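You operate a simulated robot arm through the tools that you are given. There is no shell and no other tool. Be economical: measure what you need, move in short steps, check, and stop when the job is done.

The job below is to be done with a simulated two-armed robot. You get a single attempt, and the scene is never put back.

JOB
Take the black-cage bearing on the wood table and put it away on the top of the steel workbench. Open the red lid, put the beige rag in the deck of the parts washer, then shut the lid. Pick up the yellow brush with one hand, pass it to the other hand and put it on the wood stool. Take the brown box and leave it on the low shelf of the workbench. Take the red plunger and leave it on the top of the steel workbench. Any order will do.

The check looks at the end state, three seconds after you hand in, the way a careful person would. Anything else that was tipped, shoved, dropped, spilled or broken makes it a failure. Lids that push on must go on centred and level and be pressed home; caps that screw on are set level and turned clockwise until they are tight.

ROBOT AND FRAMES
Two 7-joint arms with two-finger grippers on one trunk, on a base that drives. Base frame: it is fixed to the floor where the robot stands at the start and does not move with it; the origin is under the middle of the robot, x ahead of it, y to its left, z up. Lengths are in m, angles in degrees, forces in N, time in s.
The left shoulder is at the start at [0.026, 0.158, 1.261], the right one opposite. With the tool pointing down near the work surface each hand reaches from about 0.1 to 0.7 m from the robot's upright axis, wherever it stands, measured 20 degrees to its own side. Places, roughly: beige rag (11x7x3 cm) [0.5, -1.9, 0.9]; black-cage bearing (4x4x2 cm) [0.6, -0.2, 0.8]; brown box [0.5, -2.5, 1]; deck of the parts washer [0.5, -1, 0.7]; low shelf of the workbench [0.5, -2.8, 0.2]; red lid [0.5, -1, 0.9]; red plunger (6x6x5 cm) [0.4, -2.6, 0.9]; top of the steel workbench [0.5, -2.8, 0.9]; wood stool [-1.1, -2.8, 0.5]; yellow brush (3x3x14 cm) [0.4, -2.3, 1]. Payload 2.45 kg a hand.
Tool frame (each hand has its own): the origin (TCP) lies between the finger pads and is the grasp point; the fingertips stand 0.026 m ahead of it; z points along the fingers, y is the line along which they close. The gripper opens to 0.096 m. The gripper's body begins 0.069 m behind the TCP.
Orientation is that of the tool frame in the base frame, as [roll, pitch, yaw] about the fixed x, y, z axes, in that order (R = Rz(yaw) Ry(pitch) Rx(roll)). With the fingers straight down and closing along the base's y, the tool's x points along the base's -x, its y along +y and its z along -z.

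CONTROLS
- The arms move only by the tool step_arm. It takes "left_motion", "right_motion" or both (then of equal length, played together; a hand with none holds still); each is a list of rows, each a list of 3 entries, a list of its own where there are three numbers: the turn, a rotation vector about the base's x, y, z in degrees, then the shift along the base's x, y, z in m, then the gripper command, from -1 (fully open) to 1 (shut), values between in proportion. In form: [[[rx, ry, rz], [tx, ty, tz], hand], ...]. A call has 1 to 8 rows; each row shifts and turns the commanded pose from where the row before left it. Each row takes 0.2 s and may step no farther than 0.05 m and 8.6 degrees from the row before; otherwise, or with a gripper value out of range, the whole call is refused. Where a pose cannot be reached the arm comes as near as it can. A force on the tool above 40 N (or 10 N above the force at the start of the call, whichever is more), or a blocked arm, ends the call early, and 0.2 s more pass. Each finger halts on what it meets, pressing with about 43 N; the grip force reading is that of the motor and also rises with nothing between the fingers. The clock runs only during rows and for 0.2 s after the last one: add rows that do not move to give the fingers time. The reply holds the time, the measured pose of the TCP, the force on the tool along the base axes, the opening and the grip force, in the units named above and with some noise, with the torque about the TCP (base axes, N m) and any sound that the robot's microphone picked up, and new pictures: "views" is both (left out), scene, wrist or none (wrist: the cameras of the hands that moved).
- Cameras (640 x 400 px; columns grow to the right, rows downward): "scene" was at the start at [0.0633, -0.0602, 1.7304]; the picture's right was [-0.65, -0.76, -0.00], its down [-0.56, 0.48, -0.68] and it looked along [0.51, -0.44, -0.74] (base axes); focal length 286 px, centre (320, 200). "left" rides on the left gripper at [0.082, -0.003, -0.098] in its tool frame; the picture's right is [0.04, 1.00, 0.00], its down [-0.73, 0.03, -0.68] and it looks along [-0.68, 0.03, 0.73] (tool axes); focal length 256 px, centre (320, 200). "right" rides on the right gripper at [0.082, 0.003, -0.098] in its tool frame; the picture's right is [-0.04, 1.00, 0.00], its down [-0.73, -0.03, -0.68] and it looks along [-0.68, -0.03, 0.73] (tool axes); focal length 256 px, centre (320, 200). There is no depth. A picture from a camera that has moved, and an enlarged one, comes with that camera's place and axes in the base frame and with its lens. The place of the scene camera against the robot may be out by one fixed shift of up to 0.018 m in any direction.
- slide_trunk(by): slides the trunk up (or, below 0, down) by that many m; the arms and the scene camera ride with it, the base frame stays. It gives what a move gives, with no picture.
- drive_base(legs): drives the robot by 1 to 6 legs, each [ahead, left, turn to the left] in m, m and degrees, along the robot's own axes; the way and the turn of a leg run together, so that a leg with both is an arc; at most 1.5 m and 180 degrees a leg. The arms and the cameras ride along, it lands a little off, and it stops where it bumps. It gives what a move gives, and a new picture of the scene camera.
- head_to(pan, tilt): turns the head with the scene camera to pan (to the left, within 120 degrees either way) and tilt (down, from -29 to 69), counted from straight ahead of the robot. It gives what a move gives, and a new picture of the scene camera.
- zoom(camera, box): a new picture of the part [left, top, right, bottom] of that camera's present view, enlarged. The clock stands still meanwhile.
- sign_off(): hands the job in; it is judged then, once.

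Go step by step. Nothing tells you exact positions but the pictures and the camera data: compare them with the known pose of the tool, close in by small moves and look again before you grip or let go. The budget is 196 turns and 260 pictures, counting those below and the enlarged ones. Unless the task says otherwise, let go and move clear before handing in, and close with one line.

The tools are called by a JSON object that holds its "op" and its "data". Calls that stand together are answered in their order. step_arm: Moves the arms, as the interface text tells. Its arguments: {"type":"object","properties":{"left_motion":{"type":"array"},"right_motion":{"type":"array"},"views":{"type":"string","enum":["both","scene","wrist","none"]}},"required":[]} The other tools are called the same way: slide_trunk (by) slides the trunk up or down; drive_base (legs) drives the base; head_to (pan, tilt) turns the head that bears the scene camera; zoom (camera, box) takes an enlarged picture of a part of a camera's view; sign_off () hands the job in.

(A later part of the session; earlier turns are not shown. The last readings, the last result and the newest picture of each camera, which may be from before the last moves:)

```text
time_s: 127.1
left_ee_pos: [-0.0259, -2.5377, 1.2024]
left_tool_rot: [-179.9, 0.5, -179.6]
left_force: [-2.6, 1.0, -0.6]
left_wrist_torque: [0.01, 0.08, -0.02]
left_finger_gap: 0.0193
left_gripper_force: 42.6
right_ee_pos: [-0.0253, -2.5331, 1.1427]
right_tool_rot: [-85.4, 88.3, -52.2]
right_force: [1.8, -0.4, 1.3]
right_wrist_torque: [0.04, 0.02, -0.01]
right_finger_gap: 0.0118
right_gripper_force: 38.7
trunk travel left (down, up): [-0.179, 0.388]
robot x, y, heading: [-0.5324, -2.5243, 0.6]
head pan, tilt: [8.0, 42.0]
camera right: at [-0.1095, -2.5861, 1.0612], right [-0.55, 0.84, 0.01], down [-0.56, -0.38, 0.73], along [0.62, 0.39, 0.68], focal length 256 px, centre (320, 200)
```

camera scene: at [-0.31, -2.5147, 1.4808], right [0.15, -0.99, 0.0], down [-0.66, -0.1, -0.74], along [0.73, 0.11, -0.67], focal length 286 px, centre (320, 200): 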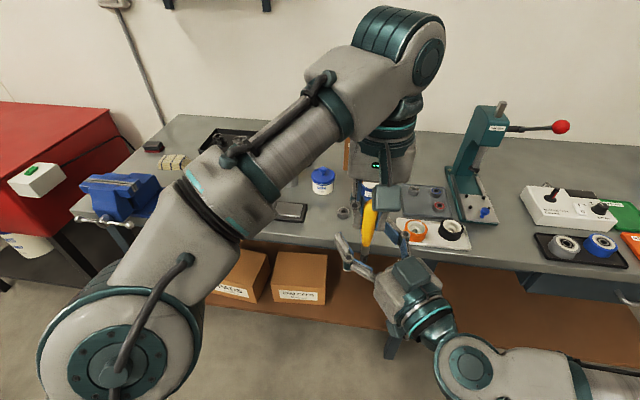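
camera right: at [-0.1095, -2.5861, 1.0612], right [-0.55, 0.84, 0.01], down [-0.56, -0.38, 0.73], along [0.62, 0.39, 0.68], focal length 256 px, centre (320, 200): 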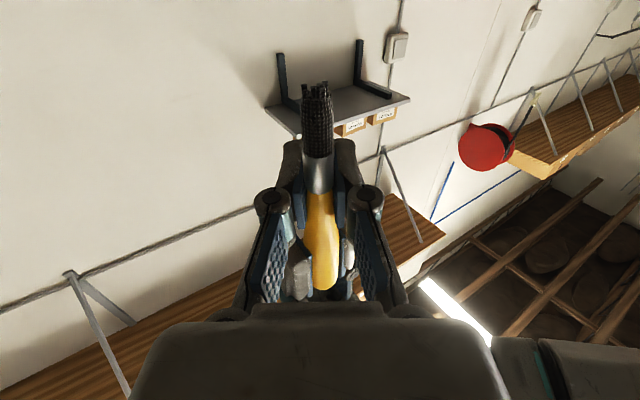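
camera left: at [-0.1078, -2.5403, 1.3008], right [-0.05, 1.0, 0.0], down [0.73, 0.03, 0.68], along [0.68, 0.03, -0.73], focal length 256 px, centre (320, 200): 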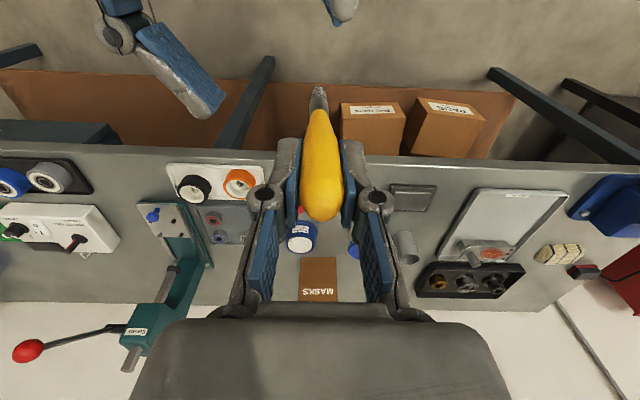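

The right hand grips the brush (gap 12 mm). Now the left opens and rises away.

{"op": "step_arm", "data": {"left_motion": [[[0, 0, 0], [0, 0, 0], 0.4], [[0, 0, 0], [0, 0, 0], -0.3], [[0, 0, 0], [0, 0, 0], -0.5], [[0, 0, 0], [0, 0, 0.03], -0.5], [[0, 0, 0], [0, 0, 0.03], -0.5], [[0, 0, 0], [0, 0.02, 0.03], -0.5], [[0, 0, 0], [0, 0.04, 0.01], -0.5], [[0, 0, 0], [0, 0.04, 0], -0.5]]}}

```text
time_s: 128.9
left_ee_pos: [-0.0259, -2.4428, 1.2333]
left_tool_rot: [-179.8, 0.5, -179.5]
left_force: [-0.1, 0.2, 0.1]
left_wrist_torque: [-0.03, -0.01, 0.01]
left_finger_gap: 0.0718
left_gripper_force: 0.0
left hand out of reach, approached as far as the arm can: row 4, 5, 6
right_ee_pos: [-0.0255, -2.5296, 1.1428]
right_tool_rot: [-87.4, 88.3, -54.3]
right_force: [0.1, 0.0, 0.3]
right_wrist_torque: [0.0, -0.03, -0.02]
right_finger_gap: 0.0116
right_gripper_force: 38.3
trunk travel left (down, up): [-0.179, 0.388]
robot x, y, heading: [-0.5327, -2.5199, 0.7]
head pan, tilt: [8.0, 42.0]
camera scene: at [-0.3098, -2.5071, 1.4807], right [0.15, -0.99, 0.0], down [-0.67, -0.1, -0.74], along [0.73, 0.11, -0.67], focal length 286 px, centre (320, 200)
camera left: at [-0.107, -2.4462, 1.3306], right [-0.05, 1.0, 0.0], down [0.73, 0.04, 0.68], along [0.68, 0.03, -0.73], focal length 256 px, centre (320, 200)
```

scene: 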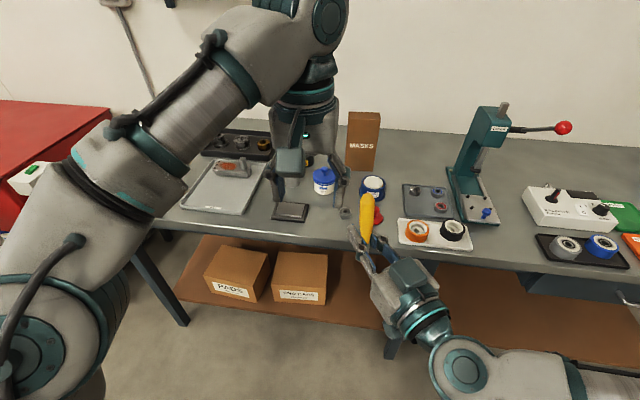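
left: 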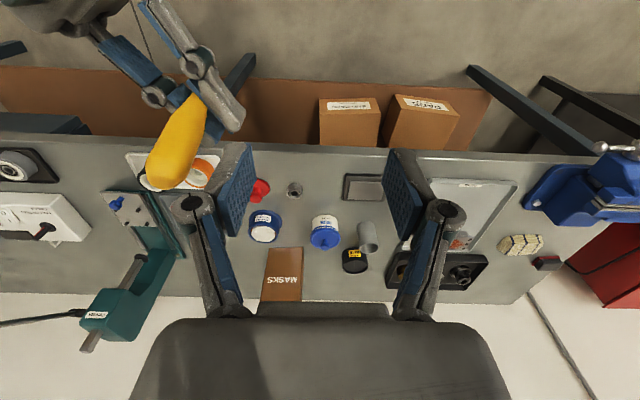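

Handover done. I clear the left hand and bring the right hand back to pointing down, so the brush becomes horizontal.

{"op": "step_arm", "data": {"left_motion": [[[0, 0, 0], [0, 0.03, 0], -0.5], [[0, 0, 0], [0, 0.03, 0], -0.5], [[0, 0, 0], [0, 0.03, 0], -0.5], [[0, 0, 0], [0, 0.03, 0], -0.5], [[0, 0, 0], [0, 0.03, 0], -0.5], [[0, 0, 0], [0, 0.03, 0], -0.5], [[0, 0, 0], [0, 0, 0], -0.5], [[0, 0, 0], [0, 0, 0], -0.5]], "right_motion": [[[0, 0, -7.5], [0, -0.015, 0], 1], [[0, 0, -7.5], [0, -0.015, 0], 1], [[0, 0, -7.5], [0, -0.015, 0], 1], [[0, 0, -7.5], [0, -0.015, 0], 1], [[0, 8, 0], [0, -0.01, 0], 1], [[0, 8, 0], [0, -0.01, 0], 1], [[0, 8, 0], [-0.01, -0.01, 0], 1], [[0, 8, 0], [-0.01, -0.01, 0], 1]], "views": "none"}}

{"op": "step_arm", "data": {"right_motion": [[[0, 8, 0], [-0.01, 0, 0], 1], [[0, 8, 0], [-0.01, 0, 0], 1], [[0, 8, 0], [-0.01, 0, 0], 1], [[0, 8, 0], [-0.01, 0, 0], 1], [[0, 8, 0], [-0.01, 0, 0], 1], [[0, 8, 0], [-0.01, 0, 0], 1], [[0, 8, 0], [-0.01, 0, 0], 1], [[0, 0, 0], [0, 0, 0], 1]], "views": "wrist"}}

```text
time_s: 130.7
left_ee_pos: [-0.0299, -2.266, 1.2305]
left_tool_rot: [-179.9, 0.5, -179.7]
left_force: [-0.4, 0.2, 0.7]
left_wrist_torque: [0.01, -0.02, 0.03]
left_finger_gap: 0.0718
left_gripper_force: 0.1
right_ee_pos: [-0.0459, -2.6322, 1.1407]
right_tool_rot: [179.5, 58.1, -176.8]
right_force: [0.0, -0.1, -0.8]
right_wrist_torque: [0.02, 0.01, 0.01]
right_finger_gap: 0.0117
right_gripper_force: 38.9
trunk travel left (down, up): [-0.179, 0.388]
robot x, y, heading: [-0.5281, -2.5208, 0.9]
head pan, tilt: [8.0, 42.0]
```

```text
time_s: 132.5
left_ee_pos: [-0.0304, -2.2683, 1.2337]
left_tool_rot: [-179.9, 0.7, -179.7]
left_force: [0.6, -0.1, 1.0]
left_wrist_torque: [0.01, -0.02, 0.0]
left_finger_gap: 0.072
left_gripper_force: 0.1
right_ee_pos: [-0.114, -2.6429, 1.1455]
right_tool_rot: [176.9, 2.1, -178.4]
right_force: [0.0, -0.1, -0.7]
right_wrist_torque: [0.01, 0.0, 0.02]
right_finger_gap: 0.0117
right_gripper_force: 39.1
right hand out of reach, approached as far as the arm can: row 7
trunk travel left (down, up): [-0.179, 0.388]
robot x, y, heading: [-0.5312, -2.5218, 0.3]
head pan, tilt: [8.0, 42.0]
camera right: at [-0.1994, -2.6467, 1.2412], right [0.01, 1.0, 0.06], down [0.71, -0.05, 0.7], along [0.71, 0.03, -0.71], focal length 256 px, centre (320, 200)
```

right: 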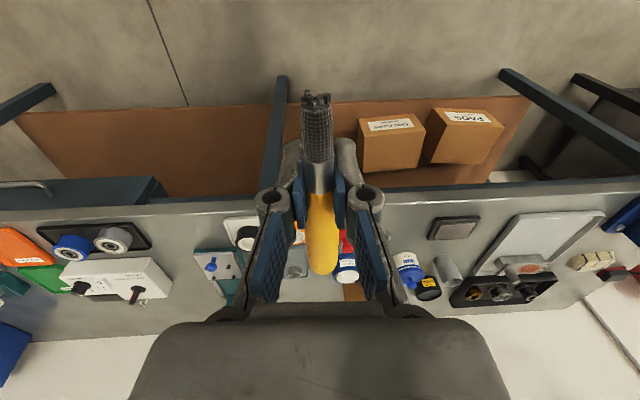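

The brush is now horizontal in the right hand. I turn toward the stool and look.

{"op": "drive_base", "data": {"legs": [[-0.1, 0, 0], [0, 0, -125]]}}

{"op": "head_to", "data": {"pan": -15, "tilt": 48}}

```text
time_s: 138.9
left_ee_pos: [-0.7315, -3.0829, 1.23]
left_tool_rot: [-179.9, 0.3, 53.2]
left_force: [0.5, -1.3, 0.1]
left_wrist_torque: [0.01, -0.03, -0.01]
left_finger_gap: 0.0719
left_gripper_force: 0.1
right_ee_pos: [-0.9786, -2.7885, 1.1466]
right_tool_rot: [177.0, 2.1, 54.4]
right_force: [0.1, -0.7, -0.8]
right_wrist_torque: [0.02, -0.07, -0.01]
right_finger_gap: 0.0116
right_gripper_force: 38.8
trunk travel left (down, up): [-0.179, 0.388]
robot x, y, heading: [-0.6274, -2.5225, -126.5]
head pan, tilt: [8.0, 42.0]
camera scene: at [-0.716, -2.7179, 1.4816], right [-0.88, 0.48, 0.02], down [0.31, 0.6, -0.74], along [-0.36, -0.64, -0.67], focal length 286 px, centre (320, 200)
```

scene: 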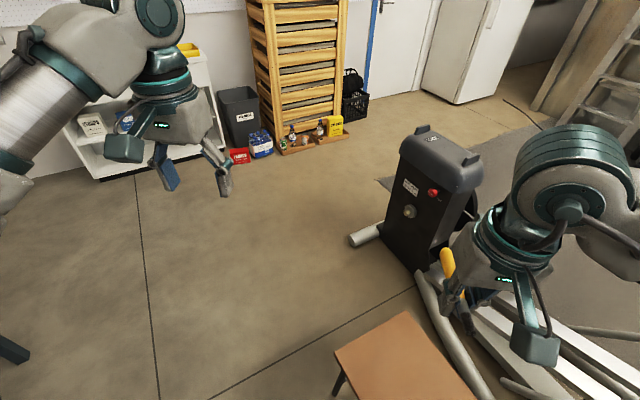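

```text
time_s: 139.8
left_ee_pos: [-0.7388, -3.0658, 1.2358]
left_tool_rot: [179.4, 0.7, 53.2]
left_force: [-0.4, 0.5, 0.6]
left_wrist_torque: [0.0, 0.01, -0.01]
left_finger_gap: 0.0719
left_gripper_force: 0.1
right_ee_pos: [-0.9873, -2.7758, 1.1461]
right_tool_rot: [176.2, 2.4, 54.4]
right_force: [1.0, 0.8, 0.9]
right_wrist_torque: [-0.05, -0.02, -0.04]
right_finger_gap: 0.0116
right_gripper_force: 38.4
trunk travel left (down, up): [-0.179, 0.388]
robot x, y, heading: [-0.6303, -2.5268, -126.4]
head pan, tilt: [-15.0, 48.0]
camera scene: at [-0.7372, -2.6904, 1.4739], right [-0.62, 0.78, 0.01], down [0.57, 0.47, -0.67], along [-0.53, -0.41, -0.74], focal length 286 px, centre (320, 200)
```

scene: 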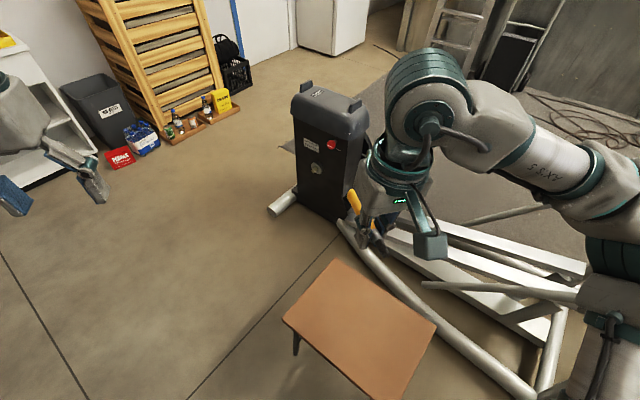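

The stool top spans about x -1.25…-0.945, y -2.99…-2.60. I lower the trunk and move the brush over its middle.

{"op": "slide_trunk", "data": {"by": -0.17}}

{"op": "step_arm", "data": {"right_motion": [[[0, 0, 0], [-0.02, -0.001, -0.03], 1], [[0, 0, 0], [-0.02, -0.001, -0.03], 1], [[0, 0, 0], [-0.02, -0.001, -0.03], 1], [[0, 0, 0], [-0.02, 0, -0.035], 1], [[0, 0, 0], [-0.02, 0, -0.035], 1], [[0, 0, 0], [0, 0, -0.04], 1], [[0, 0, 0], [0, 0, -0.04], 1], [[0, 0, 0], [0, 0, 0], 1]]}}

```text
time_s: 141.7
left_ee_pos: [-0.8, -3.1471, 0.9337]
left_tool_rot: [179.4, -15.6, 53.3]
left_force: [0.2, 0.4, -0.1]
left_wrist_torque: [-0.02, 0.02, 0.01]
left_finger_gap: 0.0717
left_gripper_force: 0.0
right_ee_pos: [-0.9877, -2.7741, 0.9765]
right_tool_rot: [176.1, 2.4, 54.4]
right_force: [0.0, -0.3, 0.4]
right_wrist_torque: [0.03, 0.03, 0.0]
right_finger_gap: 0.0114
right_gripper_force: 38.8
trunk travel left (down, up): [-0.009, 0.558]
robot x, y, heading: [-0.6269, -2.524, -126.3]
head pan, tilt: [-15.0, 48.0]
```

```text
time_s: 143.5
left_ee_pos: [-0.7997, -3.1468, 0.9327]
left_tool_rot: [179.4, -15.8, 53.1]
left_force: [-0.1, -0.6, -0.4]
left_wrist_torque: [0.01, -0.01, 0.0]
left_finger_gap: 0.072
left_gripper_force: 0.1
right_ee_pos: [-1.0881, -2.7784, 0.7355]
right_tool_rot: [176.1, 2.5, 54.3]
right_force: [0.3, 0.4, -0.5]
right_wrist_torque: [0.0, 0.01, 0.0]
right_finger_gap: 0.0116
right_gripper_force: 39.0
trunk travel left (down, up): [-0.009, 0.558]
robot x, y, heading: [-0.6288, -2.5217, -126.4]
head pan, tilt: [-15.0, 48.0]
camera scene: at [-0.8615, -2.8551, 1.2525], right [-0.62, 0.78, 0.02], down [0.58, 0.47, -0.67], along [-0.53, -0.41, -0.74], focal length 286 px, centre (320, 200)
camera right: at [-1.0419, -2.7059, 0.8308], right [0.79, -0.61, 0.07], down [-0.47, -0.53, 0.71], along [-0.39, -0.59, -0.71], focal length 256 px, centre (320, 200)
```

scene: 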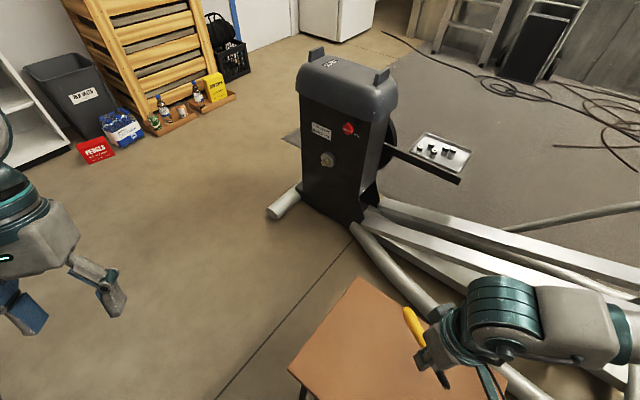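
right: 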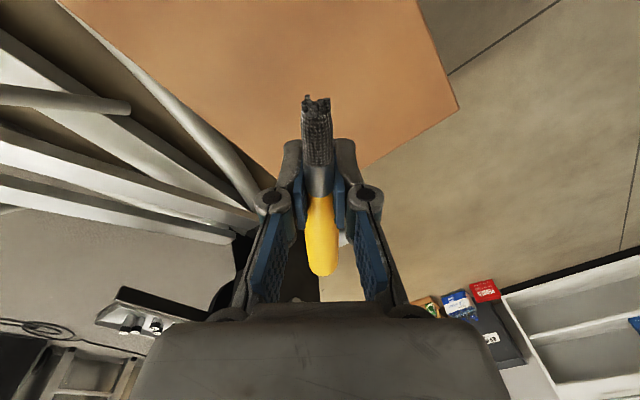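

Over the stool, which seems about 0.44–0.5 m high. Descending, then feeling for contact.

{"op": "step_arm", "data": {"right_motion": [[[0, 0, 0], [0, 0, -0.04], 1], [[0, 0, 0], [0, 0, -0.04], 1], [[0, 0, 0], [0, 0, -0.04], 1], [[0, 0, 0], [0, 0, -0.04], 1], [[0, 0, 0], [0, 0, -0.02], 1], [[0, 0, 0], [0, 0, -0.01], 1], [[0, 0, 0], [0, 0, -0.005], 1], [[0, 0, 0], [0, 0, 0], 1]]}}

```text
time_s: 145.3
left_ee_pos: [-0.8003, -3.1464, 0.9308]
left_tool_rot: [179.4, -15.8, 53.1]
left_force: [0.5, -0.8, -0.5]
left_wrist_torque: [-0.02, 0.02, -0.01]
left_finger_gap: 0.0721
left_gripper_force: 0.1
right_ee_pos: [-1.0885, -2.7768, 0.5403]
right_tool_rot: [176.0, 2.2, 54.5]
right_force: [0.4, -0.5, -0.3]
right_wrist_torque: [0.05, -0.04, 0.03]
right_finger_gap: 0.0114
right_gripper_force: 38.6
trunk travel left (down, up): [-0.009, 0.558]
robot x, y, heading: [-0.6308, -2.5253, -126.5]
head pan, tilt: [-15.0, 48.0]
camera scene: at [-0.8619, -2.8559, 1.2521], right [-0.62, 0.78, 0.02], down [0.58, 0.47, -0.67], along [-0.53, -0.41, -0.74], focal length 286 px, centre (320, 200)
camera right: at [-1.043, -2.7046, 0.6355], right [0.79, -0.61, 0.07], down [-0.47, -0.53, 0.7], along [-0.39, -0.59, -0.71], focal length 256 px, centre (320, 200)
```

scene: 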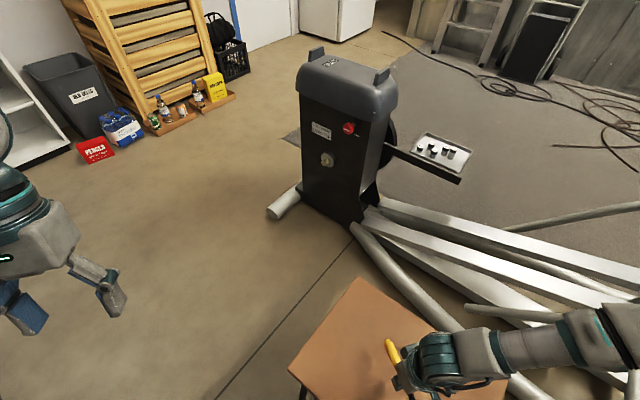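
right: 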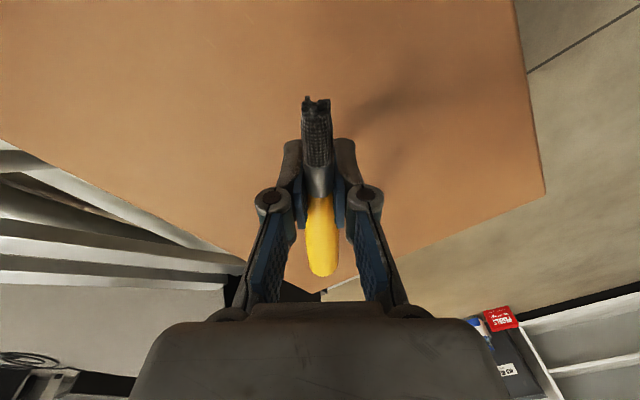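

The stool surface looks to be at about 0.46. Continuing slowly.

{"op": "step_arm", "data": {"right_motion": [[[0, 0, 0], [0, 0, -0.015], 1], [[0, 0, 0], [0, 0, -0.01], 1], [[0, 0, 0], [0, 0, -0.006], 1], [[0, 0, 0], [0, 0, -0.005], 1], [[0, 0, 0], [0, 0, -0.005], 1], [[0, 0, 0], [0, 0, 0], 1]], "views": "wrist"}}

```text
time_s: 146.7
left_ee_pos: [-0.8004, -3.1471, 0.93]
left_tool_rot: [179.4, -15.8, 53.1]
left_force: [-0.7, 0.7, -0.4]
left_wrist_torque: [0.01, 0.03, -0.02]
left_finger_gap: 0.072
left_gripper_force: 0.1
right_ee_pos: [-1.0898, -2.7759, 0.5001]
right_tool_rot: [176.2, 2.3, 54.4]
right_force: [-0.4, -0.4, 0.3]
right_wrist_torque: [-0.01, -0.01, 0.01]
right_finger_gap: 0.0115
right_gripper_force: 37.9
trunk travel left (down, up): [-0.009, 0.558]
robot x, y, heading: [-0.628, -2.5226, -126.4]
head pan, tilt: [-15.0, 48.0]
camera right: at [-1.0432, -2.7046, 0.5939], right [0.79, -0.61, 0.07], down [-0.47, -0.53, 0.7], along [-0.39, -0.59, -0.71], focal length 256 px, centre (320, 200)
```

right: 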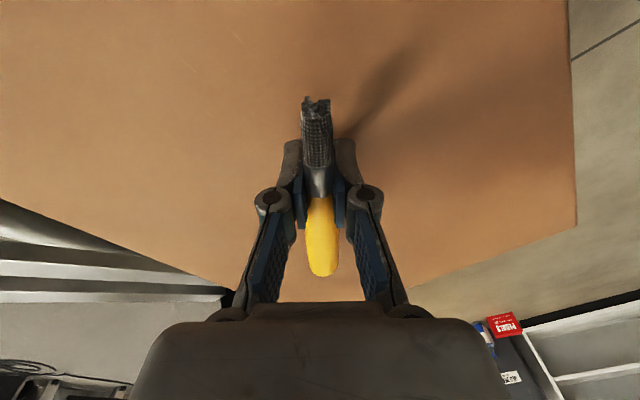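

{"op": "step_arm", "data": {"right_motion": [[[0, 0, 0], [0, 0, -0.005], 1], [[0, 0, 0], [0, 0, -0.004], 1], [[0, 0, 0], [0, 0, -0.004], 1], [[0, 0, 0], [0, 0, -0.004], 1], [[0, 0, 0], [0, 0, 0], 1]], "views": "wrist"}}

```text
time_s: 147.8
left_ee_pos: [-0.8099, -3.1293, 0.9402]
left_tool_rot: [178.2, -15.2, 53.4]
left_force: [0.5, 1.0, 0.7]
left_wrist_torque: [-0.03, -0.02, -0.03]
left_finger_gap: 0.0719
left_gripper_force: 0.1
right_ee_pos: [-1.094, -2.7753, 0.4848]
right_tool_rot: [174.6, 3.5, 54.4]
right_force: [2.7, -14.8, 33.5]
right_wrist_torque: [-0.05, -0.24, -0.1]
right_finger_gap: 0.0147
right_gripper_force: 39.5
trunk travel left (down, up): [-0.009, 0.558]
robot x, y, heading: [-0.629, -2.5235, -126.3]
head pan, tilt: [-15.0, 48.0]
stopped in row 5 (right hand): the force on the tool passed its limit at 43 N (the readings are from after the stop); the commanded pose is now the measured one
camera right: at [-1.0489, -2.6988, 0.5787], right [0.79, -0.61, 0.1], down [-0.48, -0.51, 0.72], along [-0.39, -0.61, -0.69], focal length 256 px, centre (320, 200)
```

right: 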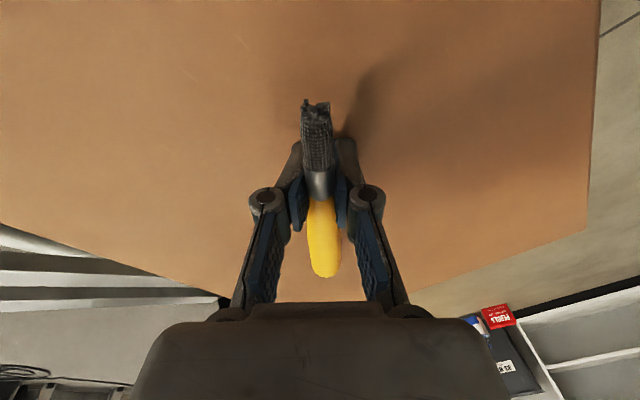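

Fingertips touch the stool. I ease up 3 mm, then open gently so the brush settles.

{"op": "step_arm", "data": {"right_motion": [[[0, 0, 0], [0, 0, 0.003], 1], [[0, 0, 0], [0, 0, 0], 0.7], [[0, 0, 0], [0, 0, 0], 0.5], [[0, 0, 0], [0, 0, 0], 0.2], [[0, 0, 0], [0, 0, 0], -0.2], [[0, 0, 0], [0, 0, 0], -0.2]], "views": "wrist"}}

```text
time_s: 149.2
left_ee_pos: [-0.8099, -3.135, 0.9372]
left_tool_rot: [178.6, -15.6, 53.2]
left_force: [-0.5, 0.7, 0.4]
left_wrist_torque: [0.01, 0.01, -0.02]
left_finger_gap: 0.072
left_gripper_force: 0.0
right_ee_pos: [-1.095, -2.7708, 0.4856]
right_tool_rot: [175.4, 2.6, 54.4]
right_force: [1.6, 1.1, 2.3]
right_wrist_torque: [0.07, 0.0, -0.02]
right_finger_gap: 0.0593
right_gripper_force: 0.0
trunk travel left (down, up): [-0.009, 0.558]
robot x, y, heading: [-0.6306, -2.5243, -126.6]
head pan, tilt: [-15.0, 48.0]
camera right: at [-1.0483, -2.698, 0.5792], right [0.79, -0.61, 0.08], down [-0.48, -0.52, 0.71], along [-0.39, -0.6, -0.7], focal length 256 px, centre (320, 200)
```

right: 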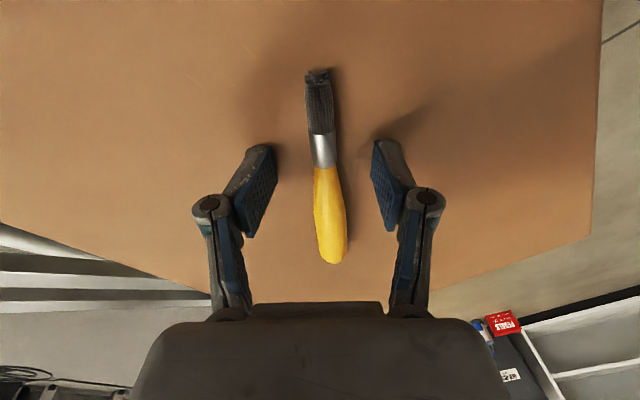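

The brush lies on the stool between the open fingers. I rise straight up.

{"op": "step_arm", "data": {"right_motion": [[[0, 0, 0], [0, 0, 0.02], -0.2], [[0, 0, 0], [0, 0, 0.03], -0.2], [[0, 0, 0], [0, 0, 0.045], -0.2], [[0, 0, 0], [0, 0, 0.045], -0.2], [[0, 0, 0], [0, 0, 0.045], -0.2], [[0, 0, 0], [0, 0, 0.045], -0.2], [[0, 0, 0], [0, 0, 0.045], -0.2], [[0, 0, 0], [0, 0, 0.045], -0.2]]}}

```text
time_s: 151.1
left_ee_pos: [-0.8078, -3.1358, 0.9383]
left_tool_rot: [178.4, -15.5, 53.4]
left_force: [-0.5, -0.1, 0.6]
left_wrist_torque: [0.01, -0.01, -0.01]
left_finger_gap: 0.0719
left_gripper_force: 0.0
right_ee_pos: [-1.0938, -2.7737, 0.8049]
right_tool_rot: [175.3, 2.7, 54.4]
right_force: [0.2, 0.4, -0.6]
right_wrist_torque: [-0.01, -0.01, -0.01]
right_finger_gap: 0.0576
right_gripper_force: 0.2
trunk travel left (down, up): [-0.009, 0.558]
robot x, y, heading: [-0.627, -2.5245, -126.5]
head pan, tilt: [-15.0, 48.0]
camera scene: at [-0.8611, -2.8547, 1.2527], right [-0.62, 0.78, 0.02], down [0.57, 0.47, -0.67], along [-0.53, -0.41, -0.74], focal length 286 px, centre (320, 200)
camera right: at [-1.0487, -2.7, 0.9002], right [0.79, -0.61, 0.08], down [-0.48, -0.52, 0.71], along [-0.39, -0.6, -0.7], focal length 256 px, centre (320, 200)
```

scene: 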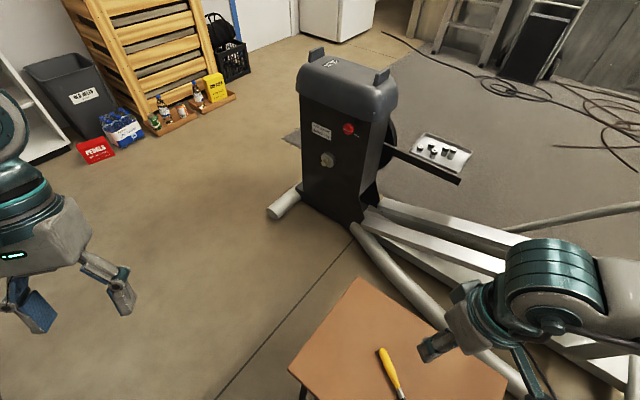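
right: 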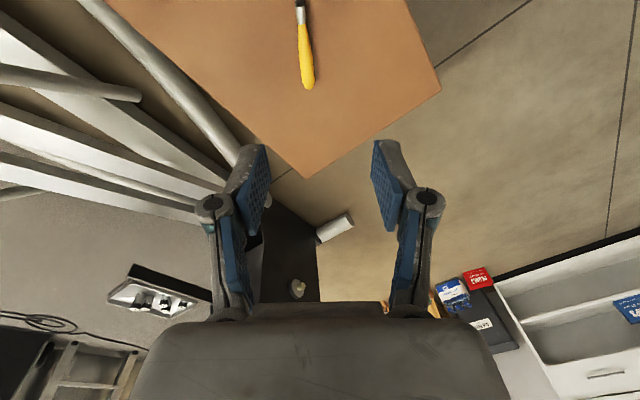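

The brush is on the stool. I retract both hands, raise the trunk some, and turn back toward the bench for the box.

{"op": "step_arm", "data": {"left_motion": [[[-2.5, 1.89, 0], [0.024, 0.032, 0.02], -0.8], [[-2.5, 1.89, 0], [0.024, 0.032, 0.02], -0.8], [[-2.5, 1.89, 0], [0.024, 0.032, 0.02], -0.8], [[-2.5, 1.89, 0], [0.024, 0.032, 0.02], -0.8], [[-2.5, 1.89, 0], [0.024, 0.032, 0.02], -0.8], [[0, 0, 0], [0, 0, 0], -0.8]], "right_motion": [[[0, 0, 0], [0.012, 0.016, 0.03], -0.5], [[0, 0, 0], [0.012, 0.016, 0.03], -0.5], [[0, 0, 0], [0.012, 0.016, 0.03], -0.5], [[0, 0, 0], [0.012, 0.016, 0.03], -0.5], [[0, 0, 0], [0.012, 0.016, 0.03], -0.5], [[0, 0, 0], [0, 0, 0], -0.5]], "views": "none"}}

{"op": "slide_trunk", "data": {"by": 0.15}}

{"op": "drive_base", "data": {"legs": [[0, 0, 126.5], [0.2, -0.2, 0]]}}

{"op": "head_to", "data": {"pan": 5, "tilt": 42}}

```text
time_s: 152.4
left_ee_pos: [-0.722, -2.9633, 0.9708]
left_tool_rot: [178.7, 0.1, 53.3]
left_force: [-0.6, -0.1, -0.5]
left_wrist_torque: [0.0, -0.01, 0.0]
left_finger_gap: 0.0865
left_gripper_force: 0.1
left hand out of reach, approached as far as the arm can: row 1, 2, 3, 4, 5
right_ee_pos: [-1.0369, -2.6956, 0.957]
right_tool_rot: [175.4, 2.6, 54.4]
right_force: [0.1, 0.5, -1.3]
right_wrist_torque: [0.0, 0.03, -0.02]
right_finger_gap: 0.0723
right_gripper_force: 0.2
trunk travel left (down, up): [-0.009, 0.558]
robot x, y, heading: [-0.6306, -2.5235, -126.7]
head pan, tilt: [-15.0, 48.0]
```

```text
time_s: 154.2
left_ee_pos: [-0.7195, -2.966, 1.1203]
left_tool_rot: [178.6, 0.0, 53.3]
left_force: [-0.4, 0.0, 0.9]
left_wrist_torque: [0.02, -0.02, -0.01]
left_finger_gap: 0.0863
left_gripper_force: 0.1
right_ee_pos: [-1.0337, -2.6939, 1.1041]
right_tool_rot: [175.3, 2.5, 54.5]
right_force: [-0.2, 0.6, 0.4]
right_wrist_torque: [0.03, -0.01, 0.02]
right_finger_gap: 0.072
right_gripper_force: 0.0
trunk travel left (down, up): [-0.159, 0.408]
robot x, y, heading: [-0.6314, -2.5219, -126.4]
head pan, tilt: [-15.0, 48.0]
```

```text
time_s: 161.4
left_ee_pos: [-0.0245, -2.5147, 1.1164]
left_tool_rot: [179.7, 0.1, 179.3]
left_force: [0.4, 1.5, 0.2]
left_wrist_torque: [-0.09, 0.09, 0.02]
left_finger_gap: 0.0864
left_gripper_force: 0.1
right_ee_pos: [-0.0607, -2.9299, 1.1079]
right_tool_rot: [176.3, 2.7, -179.8]
right_force: [0.3, -0.1, 0.4]
right_wrist_torque: [-0.08, -0.05, 0.0]
right_finger_gap: 0.0719
right_gripper_force: 0.1
trunk travel left (down, up): [-0.159, 0.408]
robot x, y, heading: [-0.4308, -2.7242, -0.7]
head pan, tilt: [-15.0, 48.0]
camera scene: at [-0.1996, -2.7144, 1.4498], right [-0.27, -0.96, 0.02], down [-0.72, 0.19, -0.67], along [0.64, -0.2, -0.74], focal length 286 px, centre (320, 200)
```

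scene: 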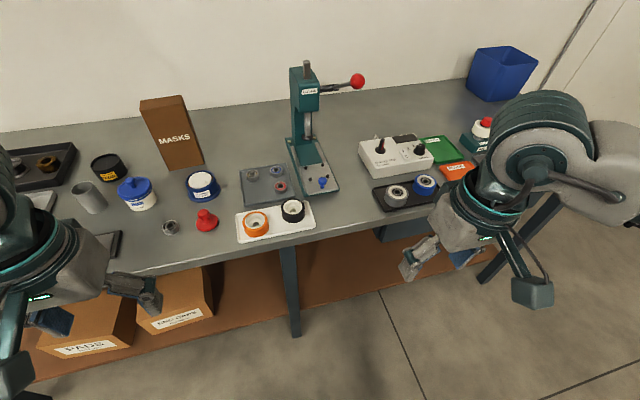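

```text
time_s: 162.2
left_ee_pos: [-0.0296, -2.5195, 1.1197]
left_tool_rot: [179.2, 0.2, 179.4]
left_force: [-0.4, 0.2, 0.7]
left_wrist_torque: [-0.08, 0.03, 0.03]
left_finger_gap: 0.0862
left_gripper_force: 0.0
right_ee_pos: [-0.0649, -2.9336, 1.1074]
right_tool_rot: [176.2, 2.8, -179.7]
right_force: [-0.8, -0.2, 0.5]
right_wrist_torque: [-0.05, -0.04, -0.02]
right_finger_gap: 0.0721
right_gripper_force: 0.0
trunk travel left (down, up): [-0.159, 0.408]
robot x, y, heading: [-0.4332, -2.7173, -0.7]
head pan, tilt: [5.0, 42.0]
camera scene: at [-0.1923, -2.6874, 1.4577], right [0.08, -1.0, 0.02], down [-0.67, -0.06, -0.74], along [0.74, 0.04, -0.67], focal length 286 px, centre (320, 200)
```

scene: 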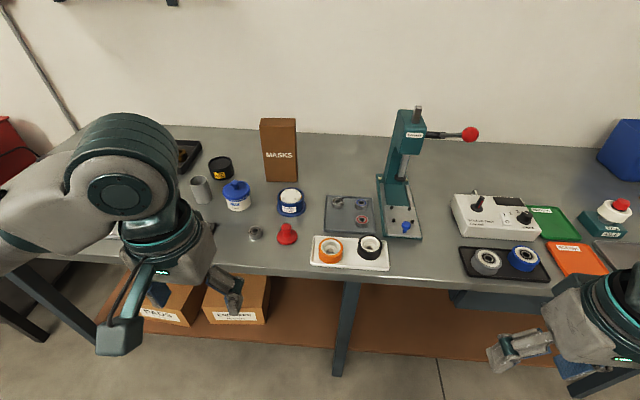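

Steady at heading 0. I turn the left hand 90° in free air and raise it, to grip the box across its thin side.

{"op": "step_arm", "data": {"left_motion": [[[0, 0, -7.5], [0.005, 0, 0.01], -0.8], [[0, 0, -7.5], [0.005, 0, 0.01], -0.8], [[0, 0, -7.5], [0.005, 0, 0.01], -0.8], [[0, 0, -7.5], [0.005, 0, 0.01], -0.8], [[0, 0, -7.5], [0.005, 0, 0.01], -0.8], [[0, 0, -7.5], [0.005, 0, 0.01], -0.8], [[0, 0, -7.5], [0.005, 0, 0.01], -0.8], [[0, 0, -7.5], [0.005, 0, 0.01], -0.8]], "views": "none"}}

{"op": "step_arm", "data": {"left_motion": [[[0, 0, -7.5], [0.005, 0, 0.01], -0.8], [[0, 0, -7.5], [0.005, 0, 0.01], -0.8], [[0, 0, -7.5], [0.005, 0, 0.01], -0.8], [[0, 0, -7], [0.005, 0, 0], -0.8], [[0, 0, 0], [0, 0, 0], -0.8]], "views": "scene"}}

```text
time_s: 164.0
left_ee_pos: [0.0124, -2.5374, 1.2019]
left_tool_rot: [178.5, 0.4, 119.2]
left_force: [0.2, 0.5, 0.3]
left_wrist_torque: [0.01, 0.05, 0.04]
left_finger_gap: 0.0862
left_gripper_force: 0.0
right_ee_pos: [-0.0645, -2.9522, 1.1036]
right_tool_rot: [175.3, 2.9, -179.8]
right_force: [0.0, 0.6, -0.3]
right_wrist_torque: [-0.01, -0.01, -0.02]
right_finger_gap: 0.0719
right_gripper_force: 0.0
trunk travel left (down, up): [-0.159, 0.408]
robot x, y, heading: [-0.4324, -2.7165, -0.8]
head pan, tilt: [5.0, 42.0]
```

```text
time_s: 165.2
left_ee_pos: [0.0326, -2.5548, 1.234]
left_tool_rot: [178.4, -0.3, 89.6]
left_force: [0.2, -0.5, 0.0]
left_wrist_torque: [0.06, -0.02, -0.02]
left_finger_gap: 0.0863
left_gripper_force: 0.0
right_ee_pos: [-0.0649, -2.9674, 1.1016]
right_tool_rot: [174.5, 2.9, -179.8]
right_force: [0.2, -0.8, 0.7]
right_wrist_torque: [0.04, 0.05, -0.02]
right_finger_gap: 0.0723
right_gripper_force: 0.0
trunk travel left (down, up): [-0.159, 0.408]
robot x, y, heading: [-0.4309, -2.7275, -1.0]
head pan, tilt: [5.0, 42.0]
camera scene: at [-0.1928, -2.7457, 1.458], right [0.07, -1.0, -0.02], down [-0.67, -0.04, -0.74], along [0.74, 0.07, -0.67], focal length 286 px, centre (320, 200)
```

scene: 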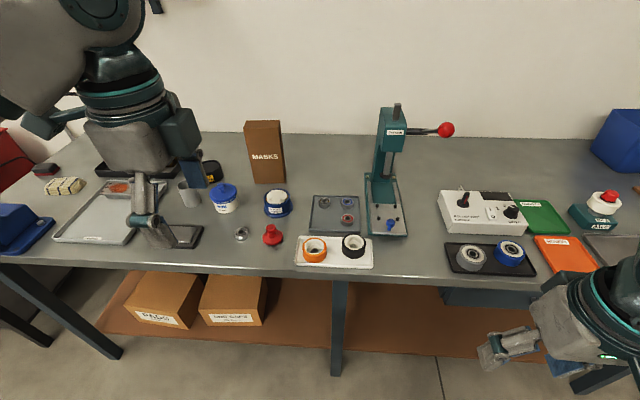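

The left hand is turned. I pull the right hand back and up to clear the press lever, then drive forward.

{"op": "step_arm", "data": {"right_motion": [[[0, 0, 0], [-0.03, 0, 0.02], -0.5], [[0, 0, 0], [-0.03, 0, 0.02], -0.5], [[0, 0, 0], [-0.03, 0, 0.02], -0.5], [[0, 0, 0], [-0.03, 0, 0.02], -0.5], [[0, 0, 0], [0, 0, 0], -0.5]], "views": "none"}}

{"op": "drive_base", "data": {"legs": [[0.375, 0.03, 0.9]]}}

{"op": "step_arm", "data": {"left_motion": [[[0, 0, 0], [0.01, 0, 0], -0.8], [[0, 0, 0], [0.02, 0, 0], -0.8], [[0, 0, 0], [0.01, 0, 0], -0.8], [[0, 0, 0], [0, 0, 0], -0.8]], "views": "wrist"}}

```text
time_s: 166.4
left_ee_pos: [0.0328, -2.5173, 1.2291]
left_tool_rot: [178.5, 1.2, 89.8]
left_force: [0.4, 1.1, 0.4]
left_wrist_torque: [-0.1, 0.0, 0.03]
left_finger_gap: 0.0865
left_gripper_force: 0.1
right_ee_pos: [-0.1834, -2.9331, 1.1851]
right_tool_rot: [176.1, 2.8, -179.8]
right_force: [0.0, 1.0, 0.0]
right_wrist_torque: [-0.1, 0.02, 0.01]
right_finger_gap: 0.0721
right_gripper_force: 0.0
trunk travel left (down, up): [-0.159, 0.408]
robot x, y, heading: [-0.4329, -2.7189, -0.9]
head pan, tilt: [5.0, 42.0]
```

```text
time_s: 168.8
left_ee_pos: [0.41, -2.4814, 1.2314]
left_tool_rot: [178.5, 1.1, 91.1]
left_force: [0.1, 1.1, -0.7]
left_wrist_torque: [-0.12, 0.03, -0.01]
left_finger_gap: 0.0864
left_gripper_force: 0.0
right_ee_pos: [0.2021, -2.9007, 1.1852]
right_tool_rot: [175.9, 2.8, -178.6]
right_force: [0.6, 0.6, 0.1]
right_wrist_torque: [-0.02, -0.03, -0.01]
right_finger_gap: 0.0722
right_gripper_force: 0.1
trunk travel left (down, up): [-0.159, 0.408]
robot x, y, heading: [-0.0509, -2.6841, 0.5]
head pan, tilt: [5.0, 42.0]
camera scene: at [0.1888, -2.6719, 1.4584], right [0.09, -1.0, 0.01], down [-0.67, -0.07, -0.74], along [0.74, 0.07, -0.67], focal length 286 px, centre (320, 200)
```

scene: 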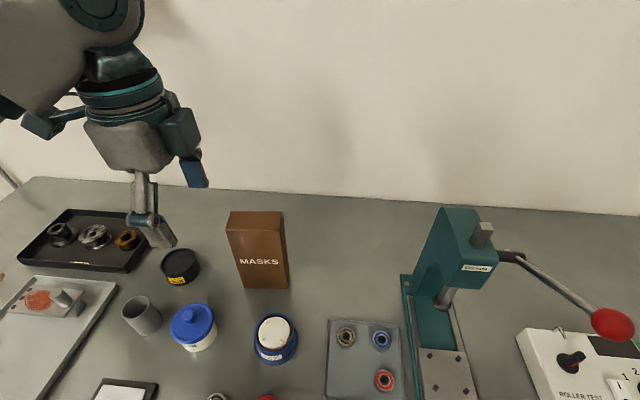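

```text
time_s: 169.8
left_ee_pos: [0.4477, -2.4688, 1.231]
left_tool_rot: [178.2, 1.4, 91.0]
left_force: [-0.3, 0.9, -0.2]
left_wrist_torque: [-0.05, -0.02, 0.01]
left_finger_gap: 0.0864
left_gripper_force: 0.1
right_ee_pos: [0.2004, -2.8895, 1.1867]
right_tool_rot: [176.5, 3.0, -178.4]
right_force: [0.4, 0.8, 0.0]
right_wrist_torque: [-0.06, -0.02, -0.03]
right_finger_gap: 0.0719
right_gripper_force: 0.1
trunk travel left (down, up): [-0.159, 0.408]
robot x, y, heading: [-0.0461, -2.6854, 0.6]
head pan, tilt: [5.0, 42.0]
camera left: at [0.4403, -2.3855, 1.3279], right [1.0, 0.06, 0.03], down [0.02, -0.72, 0.7], along [0.06, -0.7, -0.72], focal length 256 px, centre (320, 200)
```

left: 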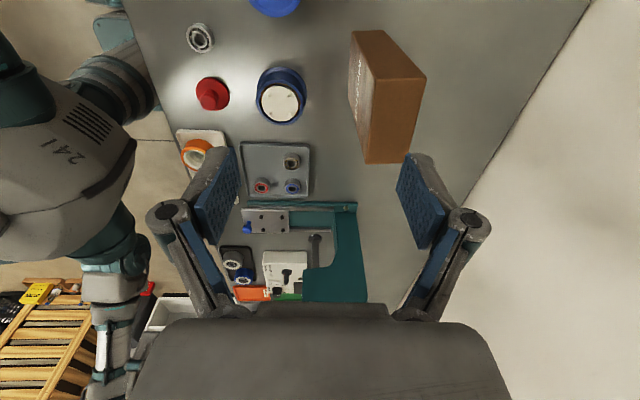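

Moving the hand over the box top, slowly.

{"op": "step_arm", "data": {"left_motion": [[[0, 0, -0.5], [0.015, -0.008, 0], -0.8], [[0, 0, -0.5], [0.015, -0.008, 0], -0.8], [[0, 0, 0], [0.015, -0.008, 0], -0.8], [[0, 0, 0], [0.015, -0.008, 0], -0.8], [[0, 0, 0], [0.013, -0.008, 0], -0.8], [[0, 0, 0], [0.012, -0.008, 0], -0.8], [[0, 0, 0], [0, 0, 0], -0.8], [[0, 0, 0], [0, 0, 0], -0.8]], "views": "wrist"}}

```text
time_s: 171.6
left_ee_pos: [0.5139, -2.5231, 1.2073]
left_tool_rot: [178.2, 1.2, 90.3]
left_force: [1.3, 0.8, 1.0]
left_wrist_torque: [-0.09, -0.02, 0.02]
left_finger_gap: 0.0864
left_gripper_force: 0.1
left hand out of reach, approached as far as the arm can: row 3, 4, 5, 6
right_ee_pos: [0.1988, -2.8969, 1.1861]
right_tool_rot: [176.1, 3.0, -178.5]
right_force: [0.2, 1.3, -0.8]
right_wrist_torque: [-0.07, -0.04, 0.01]
right_finger_gap: 0.0724
right_gripper_force: 0.0
trunk travel left (down, up): [-0.159, 0.408]
robot x, y, heading: [-0.0514, -2.6821, 0.6]
head pan, tilt: [5.0, 42.0]
camera left: at [0.5083, -2.4396, 1.3043], right [1.0, 0.04, 0.03], down [0.01, -0.72, 0.7], along [0.05, -0.69, -0.72], focal length 256 px, centre (320, 200)
```

left: 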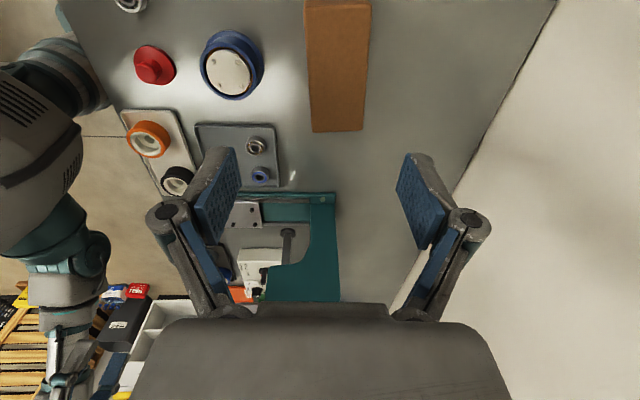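

Reach should improve lower down. I descend while moving the last 2 cm forward.

{"op": "step_arm", "data": {"left_motion": [[[0, 0, 0], [0, 0.003, -0.015], -0.8], [[0, 0, 0], [0.003, 0.003, -0.015], -0.8], [[0, 0, 0], [0.005, 0, -0.01], -0.8], [[0, 0, 0], [0.005, 0, -0.01], -0.8], [[0, 0, 0], [0.005, 0, -0.01], -0.8], [[0, 0, 0], [0, 0, 0], -0.8], [[0, 0, 0], [0, 0, 0], -0.8]], "views": "wrist"}}

```text
time_s: 173.2
left_ee_pos: [0.532, -2.5161, 1.1466]
left_tool_rot: [178.4, 1.2, 90.2]
left_force: [1.1, -0.3, -0.7]
left_wrist_torque: [-0.04, 0.03, -0.04]
left_finger_gap: 0.0866
left_gripper_force: 0.0
right_ee_pos: [0.1993, -2.8963, 1.1865]
right_tool_rot: [176.1, 2.8, -178.4]
right_force: [-0.7, 0.2, -1.2]
right_wrist_torque: [-0.02, 0.0, 0.01]
right_finger_gap: 0.0721
right_gripper_force: 0.1
trunk travel left (down, up): [-0.159, 0.408]
robot x, y, heading: [-0.0511, -2.6832, 0.5]
head pan, tilt: [5.0, 42.0]
camera left: at [0.5261, -2.4328, 1.2434], right [1.0, 0.04, 0.03], down [0.01, -0.72, 0.7], along [0.05, -0.69, -0.72], focal length 256 px, centre (320, 200)
```

left: 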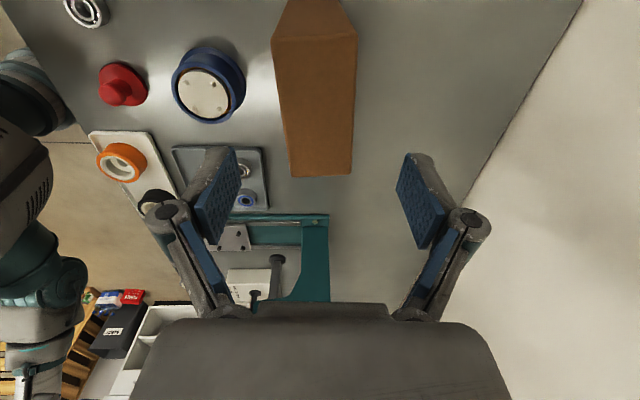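

The box is centred between the fingers. Descending to straddle its top, watching forces.

{"op": "step_arm", "data": {"left_motion": [[[0, 0, 0], [0.001, -0.001, -0.013], -0.8], [[0, 0, 0], [0.001, -0.001, -0.013], -0.8], [[0, 0, 0], [0, 0, -0.012], -0.8], [[0, 0, 0], [0, 0, -0.012], -0.8], [[0, 0, 0], [0, 0, -0.01], -0.8], [[0, 0, 0], [0, 0, 0], -0.8], [[0, 0, 0], [0, 0, 0], -0.8]], "views": "wrist"}}

```text
time_s: 174.8
left_ee_pos: [0.5348, -2.5263, 1.0872]
left_tool_rot: [178.3, 1.0, 90.2]
left_force: [0.0, 0.1, 0.4]
left_wrist_torque: [-0.04, 0.0, -0.03]
left_finger_gap: 0.0864
left_gripper_force: 0.1
right_ee_pos: [0.2, -2.9026, 1.185]
right_tool_rot: [175.7, 2.9, -178.4]
right_force: [0.4, 0.1, -0.7]
right_wrist_torque: [-0.02, -0.01, 0.0]
right_finger_gap: 0.072
right_gripper_force: 0.1
trunk travel left (down, up): [-0.159, 0.408]
robot x, y, heading: [-0.0526, -2.6891, 0.2]
head pan, tilt: [5.0, 42.0]
camera left: at [0.5278, -2.4424, 1.1839], right [1.0, 0.04, 0.03], down [0.01, -0.72, 0.69], along [0.05, -0.69, -0.72], focal length 256 px, centre (320, 200)
```

left: 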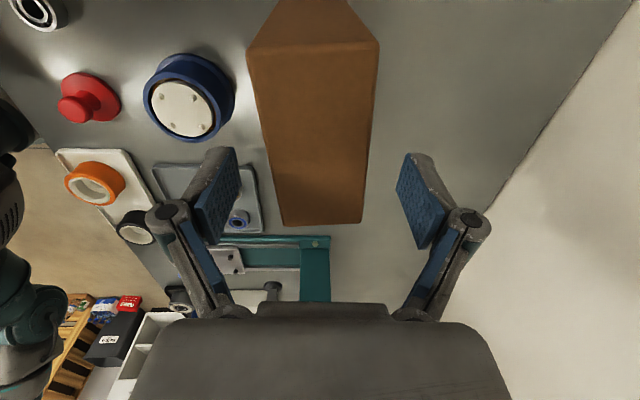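

Good alignment. Final 4 cm down, with a small y correction.

{"op": "step_arm", "data": {"left_motion": [[[0, 0, 0], [0, 0.004, -0.01], -0.8], [[0, 0, 0], [0, 0.004, -0.01], -0.8], [[0, 0, 0], [0, 0, -0.01], -0.8], [[0, 0, 0], [0, 0, -0.01], -0.8], [[0, 0, 0], [0, 0, 0], -0.8], [[0, 0, 0], [0, 0, 0], -0.8]], "views": "wrist"}}

```text
time_s: 176.2
left_ee_pos: [0.5344, -2.5261, 1.0482]
left_tool_rot: [178.3, 0.6, 90.2]
left_force: [-0.7, -0.5, -0.4]
left_wrist_torque: [0.01, -0.02, -0.02]
left_finger_gap: 0.0866
left_gripper_force: 0.1
right_ee_pos: [0.1987, -2.9122, 1.184]
right_tool_rot: [175.4, 2.9, -178.6]
right_force: [0.1, 0.1, 0.5]
right_wrist_torque: [0.01, 0.0, 0.04]
right_finger_gap: 0.0721
right_gripper_force: 0.1
trunk travel left (down, up): [-0.159, 0.408]
robot x, y, heading: [-0.0543, -2.6901, 0.3]
head pan, tilt: [5.0, 42.0]
camera left: at [0.5285, -2.4436, 1.1457], right [1.0, 0.04, 0.03], down [0.01, -0.73, 0.69], along [0.05, -0.69, -0.73], focal length 256 px, centre (320, 200)
```

left: 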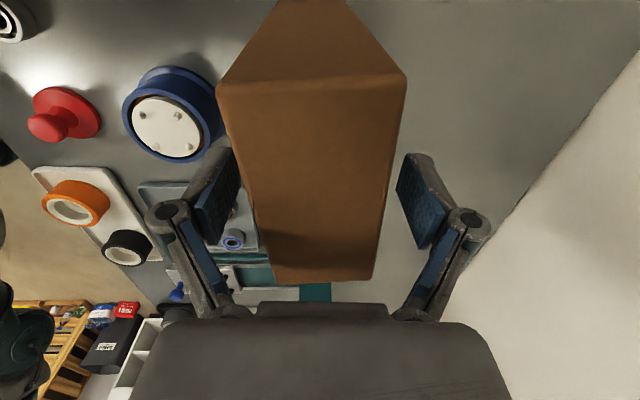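

The fingers straddle the box top. Closing gently.

{"op": "step_arm", "data": {"left_motion": [[[0, 0, 0], [0, 0, 0], -0.5], [[0, 0, 0], [0, 0, 0], -0.2], [[0, 0, 0], [0, 0, 0], 0], [[0, 0, 0], [0, 0, 0], 0.3], [[0, 0, 0], [0, 0, 0], 1], [[0, 0, 0], [0, 0, 0], 1]], "views": "wrist"}}

```text
time_s: 177.6
left_ee_pos: [0.5342, -2.5232, 1.0477]
left_tool_rot: [178.2, 0.7, 90.2]
left_force: [0.2, 1.6, 3.9]
left_wrist_torque: [-0.06, 0.2, 0.02]
left_finger_gap: 0.0495
left_gripper_force: 43.2
right_ee_pos: [0.1996, -2.9085, 1.1846]
right_tool_rot: [175.5, 3.0, -178.5]
right_force: [0.1, -1.2, 0.0]
right_wrist_torque: [-0.02, -0.04, 0.0]
right_finger_gap: 0.072
right_gripper_force: 0.0
trunk travel left (down, up): [-0.159, 0.408]
robot x, y, heading: [-0.0511, -2.6871, 0.4]
head pan, tilt: [5.0, 42.0]
camera left: at [0.5282, -2.4404, 1.1456], right [1.0, 0.04, 0.03], down [0.01, -0.72, 0.69], along [0.05, -0.69, -0.72], focal length 256 px, centre (320, 200)
```

left: 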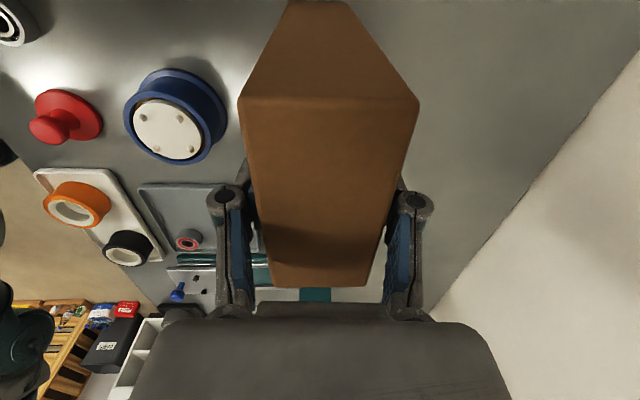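

Gripped at 49.5 mm. I lift 3 cm and check it hangs straight.

{"op": "step_arm", "data": {"left_motion": [[[0, 0, 0], [0, 0, 0.008], 1], [[0, 0, 0], [0, 0, 0.012], 1], [[0, 0, 0], [0, 0, 0.01], 1], [[0, 0, 0], [0, 0, 0], 1]], "views": "scene"}}

```text
time_s: 178.6
left_ee_pos: [0.5345, -2.5228, 1.0783]
left_tool_rot: [178.4, 0.7, 90.2]
left_force: [0.3, -0.2, -2.5]
left_wrist_torque: [0.01, -0.03, 0.01]
left_finger_gap: 0.05
left_gripper_force: 43.0
right_ee_pos: [0.2001, -2.9086, 1.1846]
right_tool_rot: [175.5, 2.9, -178.6]
right_force: [-0.2, -0.2, 0.2]
right_wrist_torque: [0.01, -0.02, 0.03]
right_finger_gap: 0.0719
right_gripper_force: 0.1
trunk travel left (down, up): [-0.159, 0.408]
robot x, y, heading: [-0.0512, -2.6839, 0.5]
head pan, tilt: [5.0, 42.0]
camera scene: at [0.1913, -2.682, 1.4579], right [0.09, -1.0, 0.0], down [-0.67, -0.06, -0.74], along [0.74, 0.07, -0.67], focal length 286 px, centre (320, 200)
```

scene: 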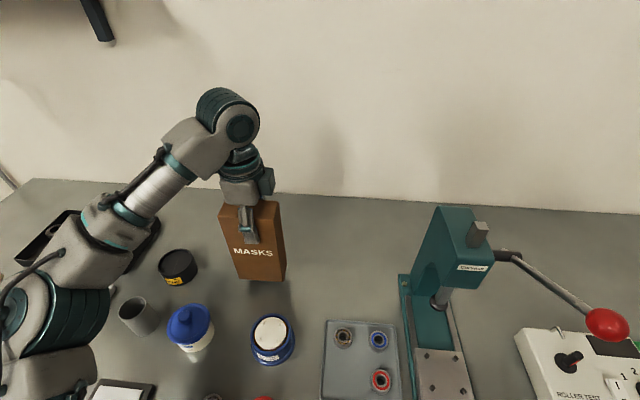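

The box hangs straight and is light. I raise it above the jars and back away from the bench.

{"op": "step_arm", "data": {"left_motion": [[[0, 0, 0], [0, 0, 0.015], 1], [[0, 0, 0], [0, 0, 0.02], 1], [[0, 0, 0], [-0.005, 0, 0.02], 1], [[0, 0, 0], [-0.01, 0, 0.015], 1], [[0, 0, 0], [-0.01, 0, 0.01], 1], [[0, 0, 0], [0, 0, 0], 1]], "views": "none"}}

{"op": "drive_base", "data": {"legs": [[-0.55, 0, 0]]}}

```text
time_s: 180.0
left_ee_pos: [0.5093, -2.5243, 1.1583]
left_tool_rot: [178.4, 0.7, 90.2]
left_force: [0.8, -0.4, -4.5]
left_wrist_torque: [-0.04, 0.03, 0.02]
left_finger_gap: 0.0497
left_gripper_force: 42.4
right_ee_pos: [0.2003, -2.9088, 1.1847]
right_tool_rot: [175.5, 2.9, -178.7]
right_force: [0.0, 0.3, 0.2]
right_wrist_torque: [0.0, 0.01, -0.02]
right_finger_gap: 0.0721
right_gripper_force: 0.1
trunk travel left (down, up): [-0.159, 0.408]
robot x, y, heading: [-0.0545, -2.6887, 0.1]
head pan, tilt: [5.0, 42.0]
```

```text
time_s: 183.2
left_ee_pos: [-0.0413, -2.5289, 1.159]
left_tool_rot: [178.3, 0.7, 89.8]
left_force: [-0.4, 0.1, -4.6]
left_wrist_torque: [0.01, -0.01, 0.03]
left_finger_gap: 0.0495
left_gripper_force: 43.0
right_ee_pos: [-0.3524, -2.9121, 1.184]
right_tool_rot: [175.6, 2.9, -179.0]
right_force: [-0.5, 0.4, 0.1]
right_wrist_torque: [-0.02, 0.02, -0.02]
right_finger_gap: 0.0723
right_gripper_force: 0.0
trunk travel left (down, up): [-0.159, 0.408]
robot x, y, heading: [-0.6007, -2.6892, 0.1]
head pan, tilt: [5.0, 42.0]
camera scene: at [-0.3602, -2.6864, 1.4579], right [0.09, -1.0, 0.0], down [-0.67, -0.06, -0.74], along [0.74, 0.07, -0.67], focal length 286 px, centre (320, 200)
```

scene: 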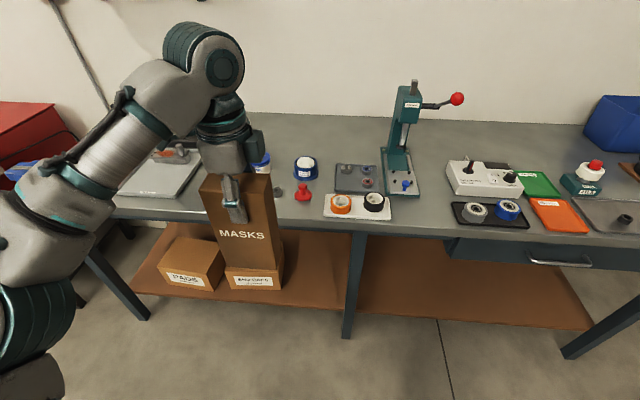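

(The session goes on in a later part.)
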